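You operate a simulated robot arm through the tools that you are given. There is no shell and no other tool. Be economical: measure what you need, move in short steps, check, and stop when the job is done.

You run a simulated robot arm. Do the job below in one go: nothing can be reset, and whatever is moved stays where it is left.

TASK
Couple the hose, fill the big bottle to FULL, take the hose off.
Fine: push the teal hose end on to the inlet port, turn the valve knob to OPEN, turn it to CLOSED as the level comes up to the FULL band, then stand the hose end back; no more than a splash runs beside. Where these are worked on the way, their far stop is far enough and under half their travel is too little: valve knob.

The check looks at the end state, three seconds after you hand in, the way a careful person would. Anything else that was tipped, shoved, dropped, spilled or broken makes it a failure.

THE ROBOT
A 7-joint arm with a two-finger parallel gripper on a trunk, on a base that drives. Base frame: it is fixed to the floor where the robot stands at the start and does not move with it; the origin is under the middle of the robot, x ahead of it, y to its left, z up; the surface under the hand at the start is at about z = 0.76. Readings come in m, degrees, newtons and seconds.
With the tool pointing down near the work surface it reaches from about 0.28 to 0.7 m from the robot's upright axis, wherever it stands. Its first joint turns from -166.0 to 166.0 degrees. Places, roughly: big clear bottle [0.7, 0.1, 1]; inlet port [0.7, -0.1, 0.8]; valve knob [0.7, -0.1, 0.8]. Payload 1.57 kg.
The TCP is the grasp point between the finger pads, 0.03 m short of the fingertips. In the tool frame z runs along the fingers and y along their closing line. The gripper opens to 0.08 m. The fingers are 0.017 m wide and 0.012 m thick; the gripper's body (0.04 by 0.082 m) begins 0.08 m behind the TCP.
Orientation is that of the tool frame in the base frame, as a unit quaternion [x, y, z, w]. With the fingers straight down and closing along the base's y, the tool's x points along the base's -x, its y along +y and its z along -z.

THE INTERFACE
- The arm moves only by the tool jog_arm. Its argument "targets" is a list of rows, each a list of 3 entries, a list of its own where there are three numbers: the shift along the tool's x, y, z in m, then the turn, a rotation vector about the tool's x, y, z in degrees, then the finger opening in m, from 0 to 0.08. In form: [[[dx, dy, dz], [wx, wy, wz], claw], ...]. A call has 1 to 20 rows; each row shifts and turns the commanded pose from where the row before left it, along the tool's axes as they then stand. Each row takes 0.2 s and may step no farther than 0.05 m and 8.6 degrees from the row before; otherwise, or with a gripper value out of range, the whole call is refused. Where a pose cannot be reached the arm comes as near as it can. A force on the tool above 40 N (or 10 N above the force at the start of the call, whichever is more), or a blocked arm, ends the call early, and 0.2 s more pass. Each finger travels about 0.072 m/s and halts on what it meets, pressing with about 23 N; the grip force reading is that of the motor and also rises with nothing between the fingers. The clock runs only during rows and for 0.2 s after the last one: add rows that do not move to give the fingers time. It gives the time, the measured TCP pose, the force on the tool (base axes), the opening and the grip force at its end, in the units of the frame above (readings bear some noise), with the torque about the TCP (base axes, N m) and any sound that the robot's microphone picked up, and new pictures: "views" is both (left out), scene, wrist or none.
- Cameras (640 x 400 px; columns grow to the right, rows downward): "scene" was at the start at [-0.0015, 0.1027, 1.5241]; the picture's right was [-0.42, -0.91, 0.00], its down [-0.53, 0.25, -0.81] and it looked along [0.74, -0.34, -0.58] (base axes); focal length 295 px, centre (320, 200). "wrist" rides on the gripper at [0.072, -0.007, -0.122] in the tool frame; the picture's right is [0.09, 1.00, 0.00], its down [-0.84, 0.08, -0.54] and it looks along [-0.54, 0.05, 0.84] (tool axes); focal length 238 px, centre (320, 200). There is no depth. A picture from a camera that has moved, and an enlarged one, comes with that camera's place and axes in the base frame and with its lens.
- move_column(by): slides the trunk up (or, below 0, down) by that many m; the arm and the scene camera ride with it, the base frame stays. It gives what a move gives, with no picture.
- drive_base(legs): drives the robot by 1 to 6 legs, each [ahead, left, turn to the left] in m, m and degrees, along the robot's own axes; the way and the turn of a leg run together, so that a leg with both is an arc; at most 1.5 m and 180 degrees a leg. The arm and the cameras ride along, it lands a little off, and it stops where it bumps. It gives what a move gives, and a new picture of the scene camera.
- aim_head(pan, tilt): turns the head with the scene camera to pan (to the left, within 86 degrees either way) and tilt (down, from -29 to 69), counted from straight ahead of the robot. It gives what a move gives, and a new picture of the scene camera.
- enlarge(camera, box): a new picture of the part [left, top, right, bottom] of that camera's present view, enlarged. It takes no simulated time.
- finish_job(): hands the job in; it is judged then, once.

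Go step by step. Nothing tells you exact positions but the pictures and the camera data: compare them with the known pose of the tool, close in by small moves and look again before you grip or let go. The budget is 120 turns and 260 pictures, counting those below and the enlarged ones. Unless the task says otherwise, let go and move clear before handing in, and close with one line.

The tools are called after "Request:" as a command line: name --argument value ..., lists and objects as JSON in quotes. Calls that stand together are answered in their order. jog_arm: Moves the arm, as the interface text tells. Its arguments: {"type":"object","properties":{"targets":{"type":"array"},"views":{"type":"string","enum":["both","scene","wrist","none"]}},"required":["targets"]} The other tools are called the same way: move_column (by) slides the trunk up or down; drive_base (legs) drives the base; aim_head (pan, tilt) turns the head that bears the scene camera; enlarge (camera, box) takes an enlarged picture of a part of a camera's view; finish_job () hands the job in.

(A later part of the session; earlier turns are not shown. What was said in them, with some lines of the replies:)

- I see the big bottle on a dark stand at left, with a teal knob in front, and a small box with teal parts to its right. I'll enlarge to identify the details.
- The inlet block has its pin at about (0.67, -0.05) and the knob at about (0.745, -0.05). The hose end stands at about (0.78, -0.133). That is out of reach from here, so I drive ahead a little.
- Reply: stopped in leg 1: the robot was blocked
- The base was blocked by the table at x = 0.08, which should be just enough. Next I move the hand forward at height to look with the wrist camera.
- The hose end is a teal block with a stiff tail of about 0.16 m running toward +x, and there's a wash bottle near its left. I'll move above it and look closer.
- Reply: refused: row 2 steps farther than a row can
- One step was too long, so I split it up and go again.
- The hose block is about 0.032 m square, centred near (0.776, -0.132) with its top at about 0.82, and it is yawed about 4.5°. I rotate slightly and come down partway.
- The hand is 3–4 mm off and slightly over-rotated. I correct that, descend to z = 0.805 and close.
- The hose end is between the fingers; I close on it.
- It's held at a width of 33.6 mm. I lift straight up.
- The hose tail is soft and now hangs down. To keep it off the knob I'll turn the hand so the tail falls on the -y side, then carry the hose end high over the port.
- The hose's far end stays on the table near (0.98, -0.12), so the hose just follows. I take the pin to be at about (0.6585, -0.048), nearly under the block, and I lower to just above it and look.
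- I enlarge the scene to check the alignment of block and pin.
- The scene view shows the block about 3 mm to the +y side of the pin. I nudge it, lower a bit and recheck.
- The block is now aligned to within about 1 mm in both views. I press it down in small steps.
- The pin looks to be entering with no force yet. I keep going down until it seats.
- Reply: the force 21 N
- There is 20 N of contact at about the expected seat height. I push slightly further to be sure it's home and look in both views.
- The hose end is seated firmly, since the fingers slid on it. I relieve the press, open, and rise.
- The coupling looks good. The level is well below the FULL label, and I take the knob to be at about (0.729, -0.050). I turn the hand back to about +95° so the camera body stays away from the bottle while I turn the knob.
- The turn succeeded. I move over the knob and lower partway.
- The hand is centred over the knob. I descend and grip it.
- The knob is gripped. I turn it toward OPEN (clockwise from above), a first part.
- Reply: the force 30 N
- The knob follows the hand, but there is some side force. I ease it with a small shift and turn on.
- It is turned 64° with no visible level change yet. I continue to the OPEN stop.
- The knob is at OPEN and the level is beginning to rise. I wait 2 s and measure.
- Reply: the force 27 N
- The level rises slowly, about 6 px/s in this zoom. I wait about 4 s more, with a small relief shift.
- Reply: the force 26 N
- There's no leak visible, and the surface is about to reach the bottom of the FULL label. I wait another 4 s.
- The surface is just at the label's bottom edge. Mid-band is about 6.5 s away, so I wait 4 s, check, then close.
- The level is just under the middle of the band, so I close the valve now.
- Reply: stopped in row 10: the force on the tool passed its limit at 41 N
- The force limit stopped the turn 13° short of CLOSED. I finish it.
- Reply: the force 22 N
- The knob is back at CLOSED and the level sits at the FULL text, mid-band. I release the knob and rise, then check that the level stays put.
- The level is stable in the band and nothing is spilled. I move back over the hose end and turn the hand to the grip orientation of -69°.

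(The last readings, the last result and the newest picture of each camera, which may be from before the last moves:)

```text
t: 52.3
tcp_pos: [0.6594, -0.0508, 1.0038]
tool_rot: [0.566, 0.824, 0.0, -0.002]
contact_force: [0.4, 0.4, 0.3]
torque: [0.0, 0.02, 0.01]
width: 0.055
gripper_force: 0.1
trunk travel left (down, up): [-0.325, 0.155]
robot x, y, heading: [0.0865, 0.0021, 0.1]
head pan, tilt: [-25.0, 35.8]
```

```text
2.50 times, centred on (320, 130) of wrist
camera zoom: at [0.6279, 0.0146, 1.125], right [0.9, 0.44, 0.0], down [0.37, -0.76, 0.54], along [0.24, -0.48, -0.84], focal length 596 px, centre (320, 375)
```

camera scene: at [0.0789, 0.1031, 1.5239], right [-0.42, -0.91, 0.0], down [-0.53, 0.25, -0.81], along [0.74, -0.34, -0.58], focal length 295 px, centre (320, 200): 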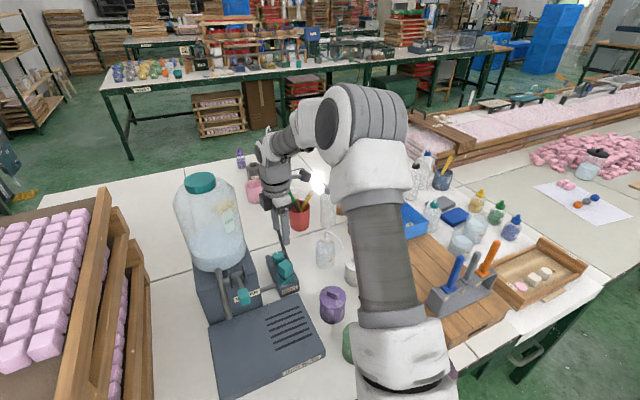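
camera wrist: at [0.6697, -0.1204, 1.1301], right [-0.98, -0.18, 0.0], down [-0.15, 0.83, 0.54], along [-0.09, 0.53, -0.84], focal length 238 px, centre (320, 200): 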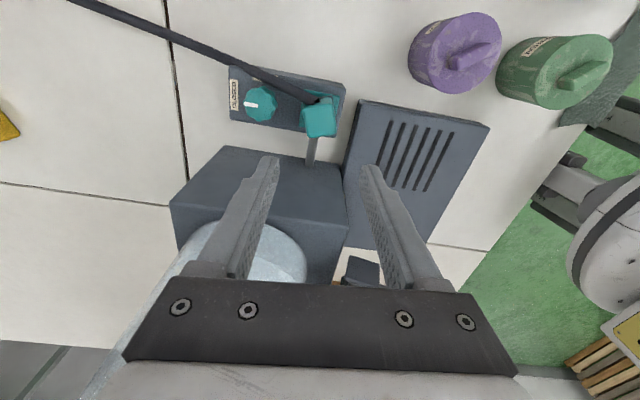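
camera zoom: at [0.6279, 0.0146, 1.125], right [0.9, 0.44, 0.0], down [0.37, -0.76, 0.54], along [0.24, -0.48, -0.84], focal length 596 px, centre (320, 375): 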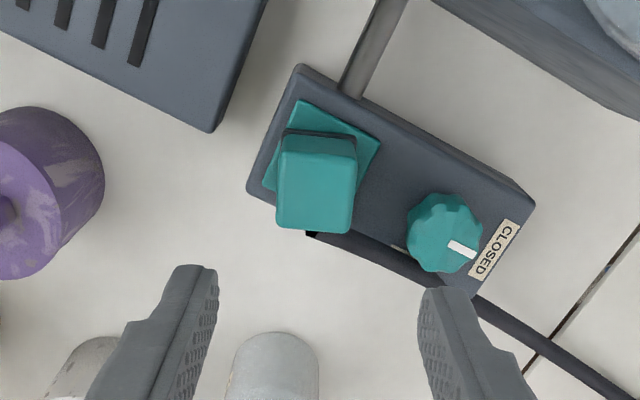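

The hand is aligned with the hose end. I descend and grip it.

Request:
jog_arm --targets '[[[0, -0.001, 0.04], [0, 0, 0], 0.055], [[0, 0, 0.04], [0, 0, 0], 0.055], [[0, 0, 0.035], [0, 0, 0], 0.055], [[0, 0, 0.02], [0, 0, 0], 0.055], [[0, 0, 0.012], [0, 0, 0], 0.055], [[0, 0, 0], [0, 0, 0], 0.055]]' --views "none"

Request:
enlarge --camera "wrist" --box '[220, 80, 420, 240]'

Request:
enlarge --camera "scene" --box '[255, 235, 305, 285]'

```text
t: 53.7
tcp_pos: [0.6566, -0.052, 0.8583]
tool_rot: [0.565, 0.825, 0.002, -0.002]
contact_force: [0.2, 0.3, 0.4]
torque: [-0.01, 0.01, 0.02]
width: 0.055
gripper_force: 0.0
trunk travel left (down, up): [-0.325, 0.155]
robot x, y, heading: [0.0818, 0.0004, -0.1]
head pan, tilt: [-25.0, 35.8]
```

```text
2.50 times, centred on (320, 160) of wrist
camera zoom: at [0.6253, 0.0143, 0.9786], right [0.9, 0.45, 0.0], down [0.37, -0.75, 0.54], along [0.24, -0.48, -0.84], focal length 596 px, centre (320, 300)
```

zoom: 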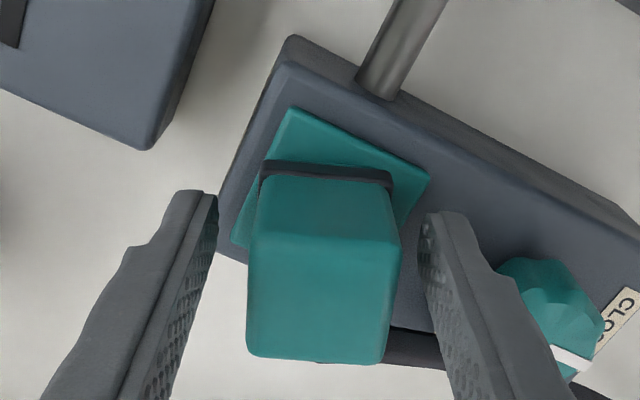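

```text
8.00 times, centred on (280, 260) of scene
camera zoom: at [0.079, 0.1031, 1.5239], right [-0.42, -0.91, 0.0], down [-0.53, 0.25, -0.81], along [0.74, -0.34, -0.58], focal length 2357 px, centre (640, -280)
```

zoom: 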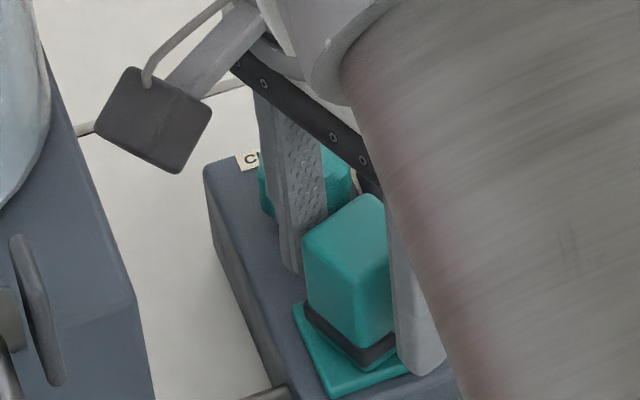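

Request:
jog_arm --targets '[[[0, 0.0018, 0.002], [0, 0, 0], 0.055], [[0, 0, 0], [0, 0, 0], 0.035], [[0, 0, 0], [0, 0, 0], 0.015], [[0, 0, 0], [0, 0, 0], 0.015], [[0, 0, -0.005], [0, 0, 0], 0.015], [[0, 0, -0.008], [0, 0, 0], 0.015], [[0, 0, -0.01], [0, 0, 0], 0.015], [[0, 0, -0.015], [0, 0, 0], 0.015], [[0, 0, 0], [0, 0, 0], 0.015]]' --views "none"

Request:
enlarge --camera "scene" --box '[255, 230, 305, 285]'

Request:
enlarge --camera "wrist" --box '[220, 80, 420, 240]'

```text
t: 55.7
tcp_pos: [0.6611, -0.0507, 0.8934]
tool_rot: [0.565, 0.825, 0.001, -0.002]
contact_force: [0.6, 0.2, -0.4]
torque: [0.02, 0.01, -0.01]
width: 0.0335
gripper_force: 23.1
trunk travel left (down, up): [-0.325, 0.155]
robot x, y, heading: [0.0858, -0.0006, -0.3]
head pan, tilt: [-25.0, 35.8]
```

```text
7.27 times, centred on (280, 258) of scene
camera zoom: at [0.079, 0.1031, 1.5239], right [-0.42, -0.91, 0.0], down [-0.53, 0.25, -0.81], along [0.74, -0.34, -0.58], focal length 2143 px, centre (611, -218)
```

zoom: 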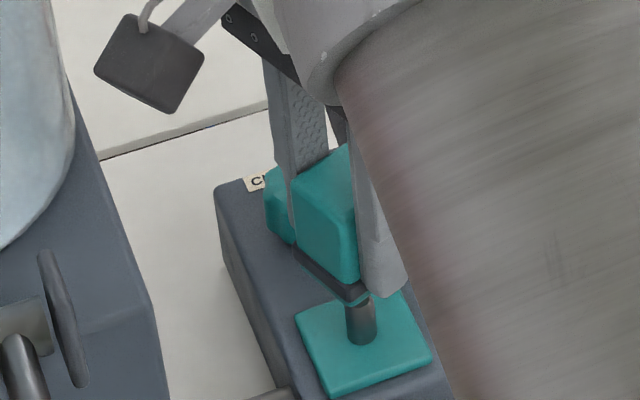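

```text
2.50 times, centred on (320, 160) of wrist
camera zoom: at [0.6289, 0.0154, 1.0144], right [0.9, 0.45, 0.0], down [0.38, -0.75, 0.54], along [0.24, -0.48, -0.84], focal length 596 px, centre (320, 300)
```

zoom: 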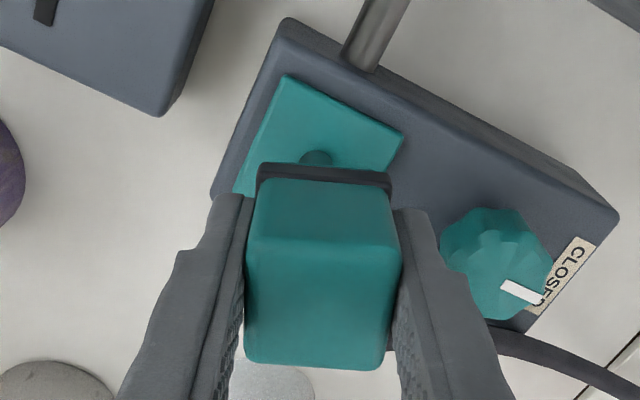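

The hose end is off. I rise, carry it back over its original place and turn it back.

Request:
jog_arm --targets '[[[0, 0, -0.04], [0, 0, 0], 0.015], [[0, 0, -0.04], [0, 0, 0], 0.015], [[0, 0, -0.04], [0, 0, 0], 0.015], [[-0.0299, 0.0196, 0], [0, 0, 0], 0.015], [[-0.0299, 0.0196, 0], [0, 0, 0], 0.015], [[-0.0299, 0.0196, 0], [0, 0, 0], 0.015], [[-0.0299, 0.0196, 0], [0, 0, 0], 0.015], [[0, 0, 0], [0, 0, -8], 0.015], [[0, 0, 0], [0, 0, -8], 0.015], [[0, 0, 0], [0, 0, -8], 0.015], [[0, 0, 0], [0, 0, -8], 0.015], [[0, 0, 0], [0, 0, -8], 0.015], [[0, 0, 0], [0, 0, -8], 0.015], [[0, 0, 0], [0, 0, -8], 0.015], [[0, 0, 0], [0, 0, -8], 0.015], [[0, 0, 0], [0, 0, -8], 0.015], [[0, 0, 0], [0, 0, 0], 0.015]]' --views "both"

```text
t: 59.3
tcp_pos: [0.7758, -0.1334, 1.0126]
tool_rot: [-0.028, 1.0, 0.001, -0.001]
contact_force: [0.0, -0.2, -2.1]
torque: [0.02, 0.01, 0.01]
width: 0.0337
gripper_force: 23.4
trunk travel left (down, up): [-0.325, 0.155]
robot x, y, heading: [0.0855, 0.0001, -0.0]
head pan, tilt: [-25.0, 35.8]
camera scene: at [0.0789, 0.1031, 1.524], right [-0.42, -0.91, 0.0], down [-0.53, 0.25, -0.81], along [0.74, -0.34, -0.58], focal length 295 px, centre (320, 200)
camera wrist: at [0.7055, -0.1439, 1.1331], right [-0.15, 0.99, 0.0], down [0.83, 0.12, 0.54], along [0.53, 0.08, -0.84], focal length 238 px, centre (320, 200)
```

scene: 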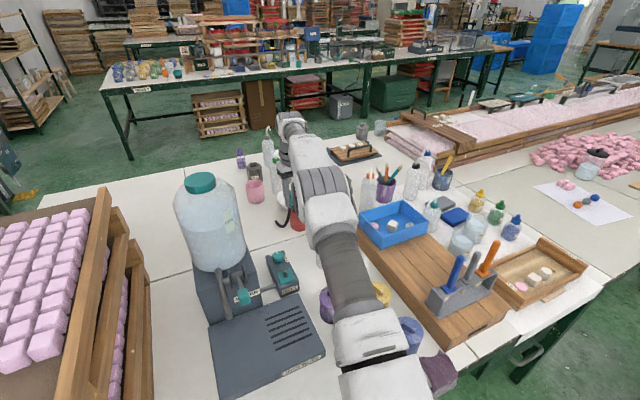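
wrist: 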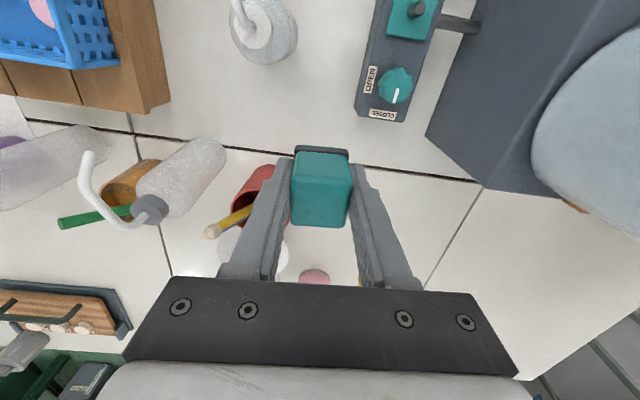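

It is over the original spot. I lower it to just above the table.

Request:
jog_arm --targets '[[[0, 0, 0.04], [0, 0, 0], 0.015], [[0, 0, 0.04], [0, 0, 0], 0.015], [[0, 0, 0.04], [0, 0, 0], 0.015], [[0, 0, 0.035], [0, 0, 0], 0.015], [[0, 0, 0.025], [0, 0, 0], 0.015], [[0, 0, 0.015], [0, 0, 0], 0.015], [[0, 0, 0], [0, 0, 0], 0.015]]' --views "none"

Request:
enlarge --camera "wrist" --box '[200, 60, 440, 260]'

Request:
enlarge --camera "scene" --box '[260, 210, 310, 260]'

```text
t: 60.9
tcp_pos: [0.7766, -0.1339, 0.8173]
tool_rot: [-0.027, 1.0, 0.001, -0.001]
contact_force: [0.9, 0.1, -1.5]
torque: [0.0, -0.01, -0.01]
width: 0.0336
gripper_force: 22.8
trunk travel left (down, up): [-0.325, 0.155]
robot x, y, heading: [0.0833, 0.0047, -0.1]
head pan, tilt: [-25.0, 35.8]
```

```text
2.00 times, centred on (320, 160) of wrist
camera zoom: at [0.7056, -0.1432, 0.9377], right [-0.15, 0.99, 0.0], down [0.83, 0.12, 0.54], along [0.54, 0.08, -0.84], focal length 477 px, centre (320, 280)
```

zoom: 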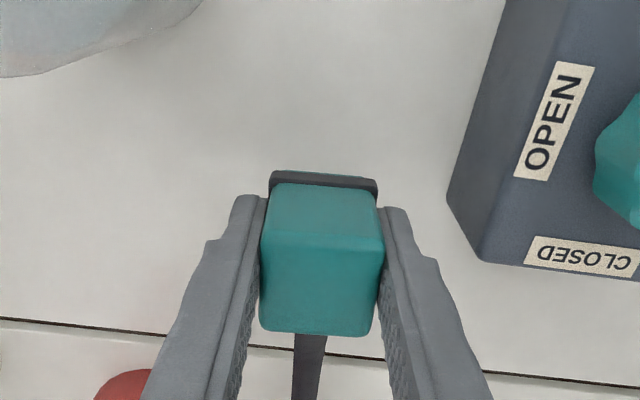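

```text
8.00 times, centred on (285, 235) of scene
camera zoom: at [0.0789, 0.1031, 1.524], right [-0.42, -0.91, 0.0], down [-0.53, 0.25, -0.81], along [0.74, -0.34, -0.58], focal length 2357 px, centre (600, -80)
```

zoom: 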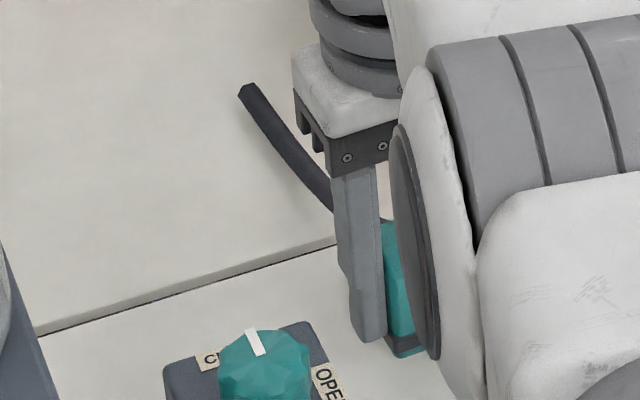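

Request:
jog_arm --targets '[[[0, 0, 0.005], [0, 0, 0], 0.015], [[0, 0, 0.003], [0, 0, 0], 0.015], [[0, 0, 0.002], [0, 0, 0], 0.015], [[0, 0, 0.002], [0, 0, 0], 0.015]]' --views "wrist"

```text
t: 61.9
tcp_pos: [0.7773, -0.1335, 0.8047]
tool_rot: [-0.027, 1.0, 0.0, -0.001]
contact_force: [-1.1, 0.7, -1.0]
torque: [-0.03, -0.03, 0.0]
width: 0.0336
gripper_force: 23.3
trunk travel left (down, up): [-0.325, 0.155]
robot x, y, heading: [0.0867, -0.0028, 0.2]
head pan, tilt: [-25.0, 35.8]
camera wrist: at [0.7054, -0.1431, 0.9261], right [-0.15, 0.99, 0.0], down [0.83, 0.12, 0.54], along [0.53, 0.08, -0.84], focal length 238 px, centre (320, 200)
```

wrist: 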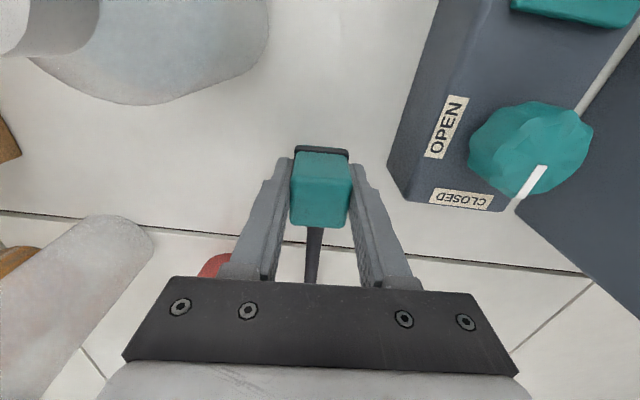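

There is no contact yet, so I continue in 1 mm steps.

Request:
jog_arm --targets '[[[0, 0, 0.001], [0, 0, 0], 0.015], [[0, 0, 0.001], [0, 0, 0], 0.015], [[0, 0, 0], [0, 0, 0], 0.015]]' --views "none"

```text
t: 62.7
tcp_pos: [0.7753, -0.1332, 0.8035]
tool_rot: [-0.028, 1.0, 0.003, -0.002]
contact_force: [0.2, -0.8, -0.9]
torque: [0.01, 0.02, -0.01]
width: 0.0334
gripper_force: 23.6
trunk travel left (down, up): [-0.325, 0.155]
robot x, y, heading: [0.0828, 0.0002, -0.1]
head pan, tilt: [-25.0, 35.8]
```

Request:
jog_arm --targets '[[[0, 0, 0.001], [0, 0, 0], 0.015], [[0, 0, 0.001], [0, 0, 0], 0.015], [[0, 0, 0], [0, 0, 0], 0.015]]' --views "none"

Request:
enlarge --camera "wrist" --box '[260, 120, 380, 240]'

```text
t: 63.5
tcp_pos: [0.7767, -0.1324, 0.8003]
tool_rot: [-0.027, 1.0, 0.001, -0.001]
contact_force: [0.3, -0.1, -1.2]
torque: [-0.01, -0.01, 0.04]
width: 0.0334
gripper_force: 23.4
trunk travel left (down, up): [-0.325, 0.155]
robot x, y, heading: [0.0847, -0.0023, 0.0]
head pan, tilt: [-25.0, 35.8]
```

```text
3.33 times, centred on (320, 180) of wrist
camera zoom: at [0.705, -0.1426, 0.9218], right [-0.15, 0.99, 0.0], down [0.83, 0.12, 0.54], along [0.53, 0.08, -0.84], focal length 794 px, centre (320, 267)
```

zoom: 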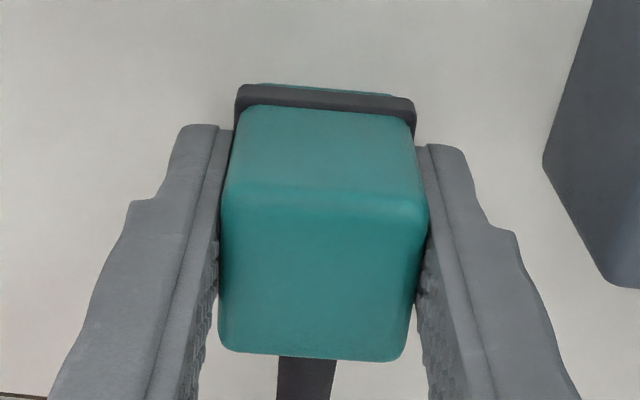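

Request:
jog_arm --targets '[[[0, 0, 0.001], [0, 0, 0], 0.015], [[0, 0, 0.001], [0, 0, 0], 0.015], [[0, 0, 0.001], [0, 0, 0], 0.015]]' --views "none"

Request:
enlarge --camera "scene" --box '[270, 230, 310, 260]'

```text
t: 64.3
tcp_pos: [0.7753, -0.1318, 0.7989]
tool_rot: [-0.027, 1.0, 0.002, 0.001]
contact_force: [-1.6, 1.3, 8.7]
torque: [-0.07, 0.22, -0.03]
width: 0.0339
gripper_force: 23.0
trunk travel left (down, up): [-0.325, 0.155]
robot x, y, heading: [0.08, -0.0041, 0.1]
head pan, tilt: [-25.0, 35.8]
```

```text
13.33 times, centred on (290, 245) of scene
camera zoom: at [0.0788, 0.1031, 1.5239], right [-0.42, -0.91, 0.0], down [-0.53, 0.25, -0.81], along [0.74, -0.34, -0.58], focal length 3928 px, centre (720, -400)
```

zoom: 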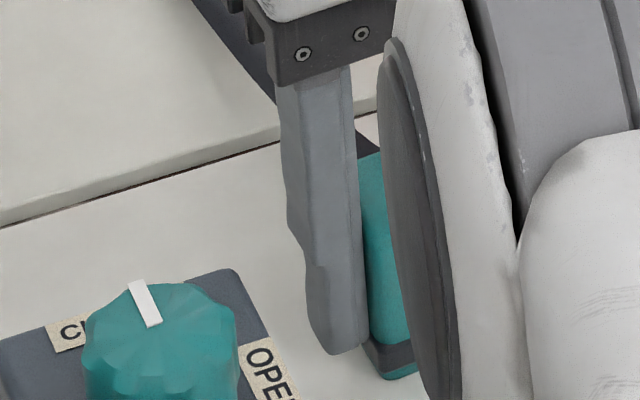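

Contact is 9 N at z = 0.799, so the hose end stands on the table. I release and rise.

Request:
jog_arm --targets '[[[0, 0, 0], [0, 0, 0], 0.035], [[0, 0, 0], [0, 0, 0], 0.045], [[0, 0, 0], [0, 0, 0], 0.06], [[0, 0, 0], [0, 0, 0], 0.06], [[0, 0, -0.02], [0, 0, 0], 0.06], [[0, 0, -0.04], [0, 0, 0], 0.06], [[0, 0, -0.045], [0, 0, 0], 0.06], [[0, 0, -0.045], [0, 0, 0], 0.06], [[0, 0, -0.045], [0, 0, 0], 0.06], [[0, 0, 0], [0, 0, 0], 0.06]]' --views "both"

Request:
enlarge --camera "wrist" --box '[240, 40, 440, 220]'

Request:
enlarge --camera "scene" --box '[170, 170, 310, 300]'

```text
t: 66.5
tcp_pos: [0.7725, -0.1349, 0.9918]
tool_rot: [-0.027, 1.0, 0.001, -0.002]
contact_force: [0.6, -0.7, 0.0]
torque: [0.03, -0.01, 0.01]
width: 0.0601
gripper_force: 0.1
trunk travel left (down, up): [-0.325, 0.155]
robot x, y, heading: [0.0833, -0.0041, -0.1]
head pan, tilt: [-25.0, 35.8]
camera scene: at [0.0789, 0.1031, 1.5239], right [-0.42, -0.91, 0.0], down [-0.53, 0.25, -0.81], along [0.74, -0.34, -0.58], focal length 295 px, centre (320, 200)
camera wrist: at [0.7017, -0.1445, 1.1133], right [-0.15, 0.99, 0.0], down [0.83, 0.12, 0.54], along [0.53, 0.08, -0.84], focal length 238 px, centre (320, 200)
```

scene: 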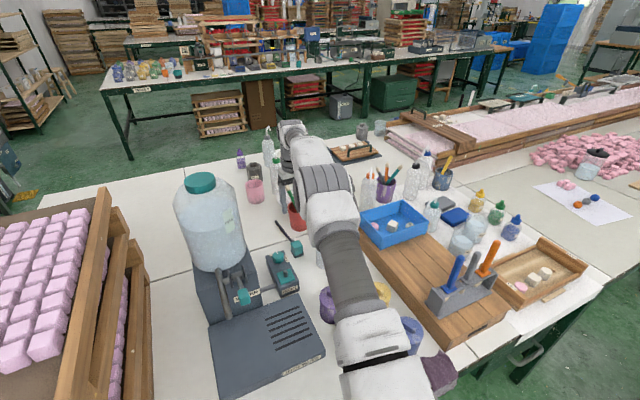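
wrist: 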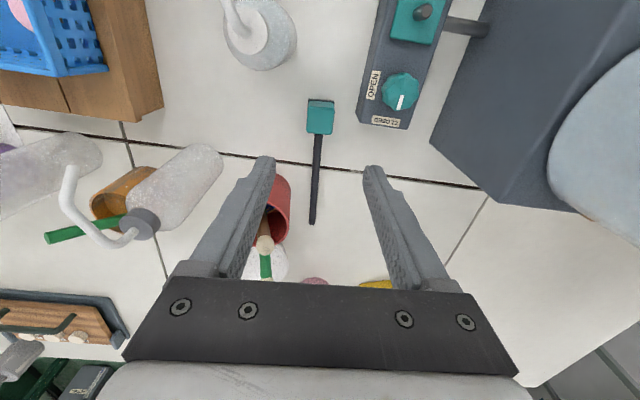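

```text
2.22 times, centred on (340, 130) of wrist
camera zoom: at [0.7017, -0.1445, 1.1133], right [-0.15, 0.99, 0.0], down [0.83, 0.12, 0.54], along [0.53, 0.08, -0.84], focal length 530 px, centre (276, 356)
```

zoom: 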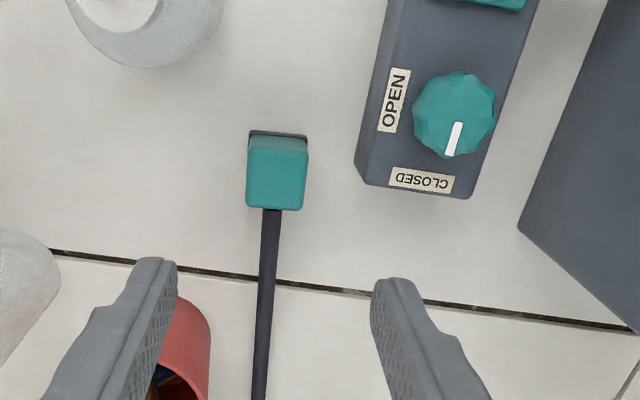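

```text
3.08 times, centred on (240, 235) of scene
camera zoom: at [0.0789, 0.1031, 1.5239], right [-0.42, -0.91, 0.0], down [-0.53, 0.25, -0.81], along [0.74, -0.34, -0.58], focal length 906 px, centre (566, 92)
```

zoom: 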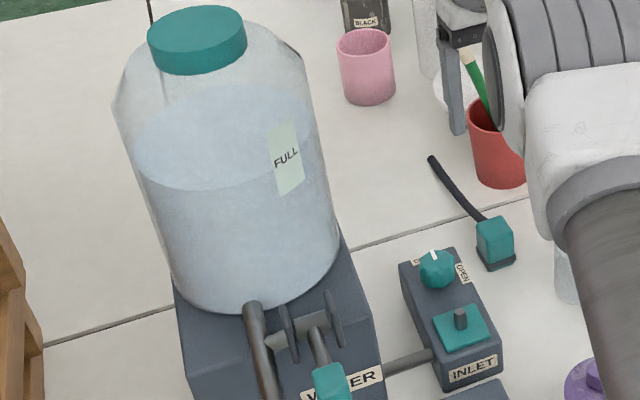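

The hose end stands back in its place, the knob points to CLOSED, the level is in the FULL band, and nothing is spilled or moved. The hand is clear, so I hand in.

Request:
finish_job

```text
The job is handed in.
```

The job is done and handed in: I filled the bottle to the middle of the FULL band, turned the valve to CLOSED and stood the hose end back in its place, with no spill visible.
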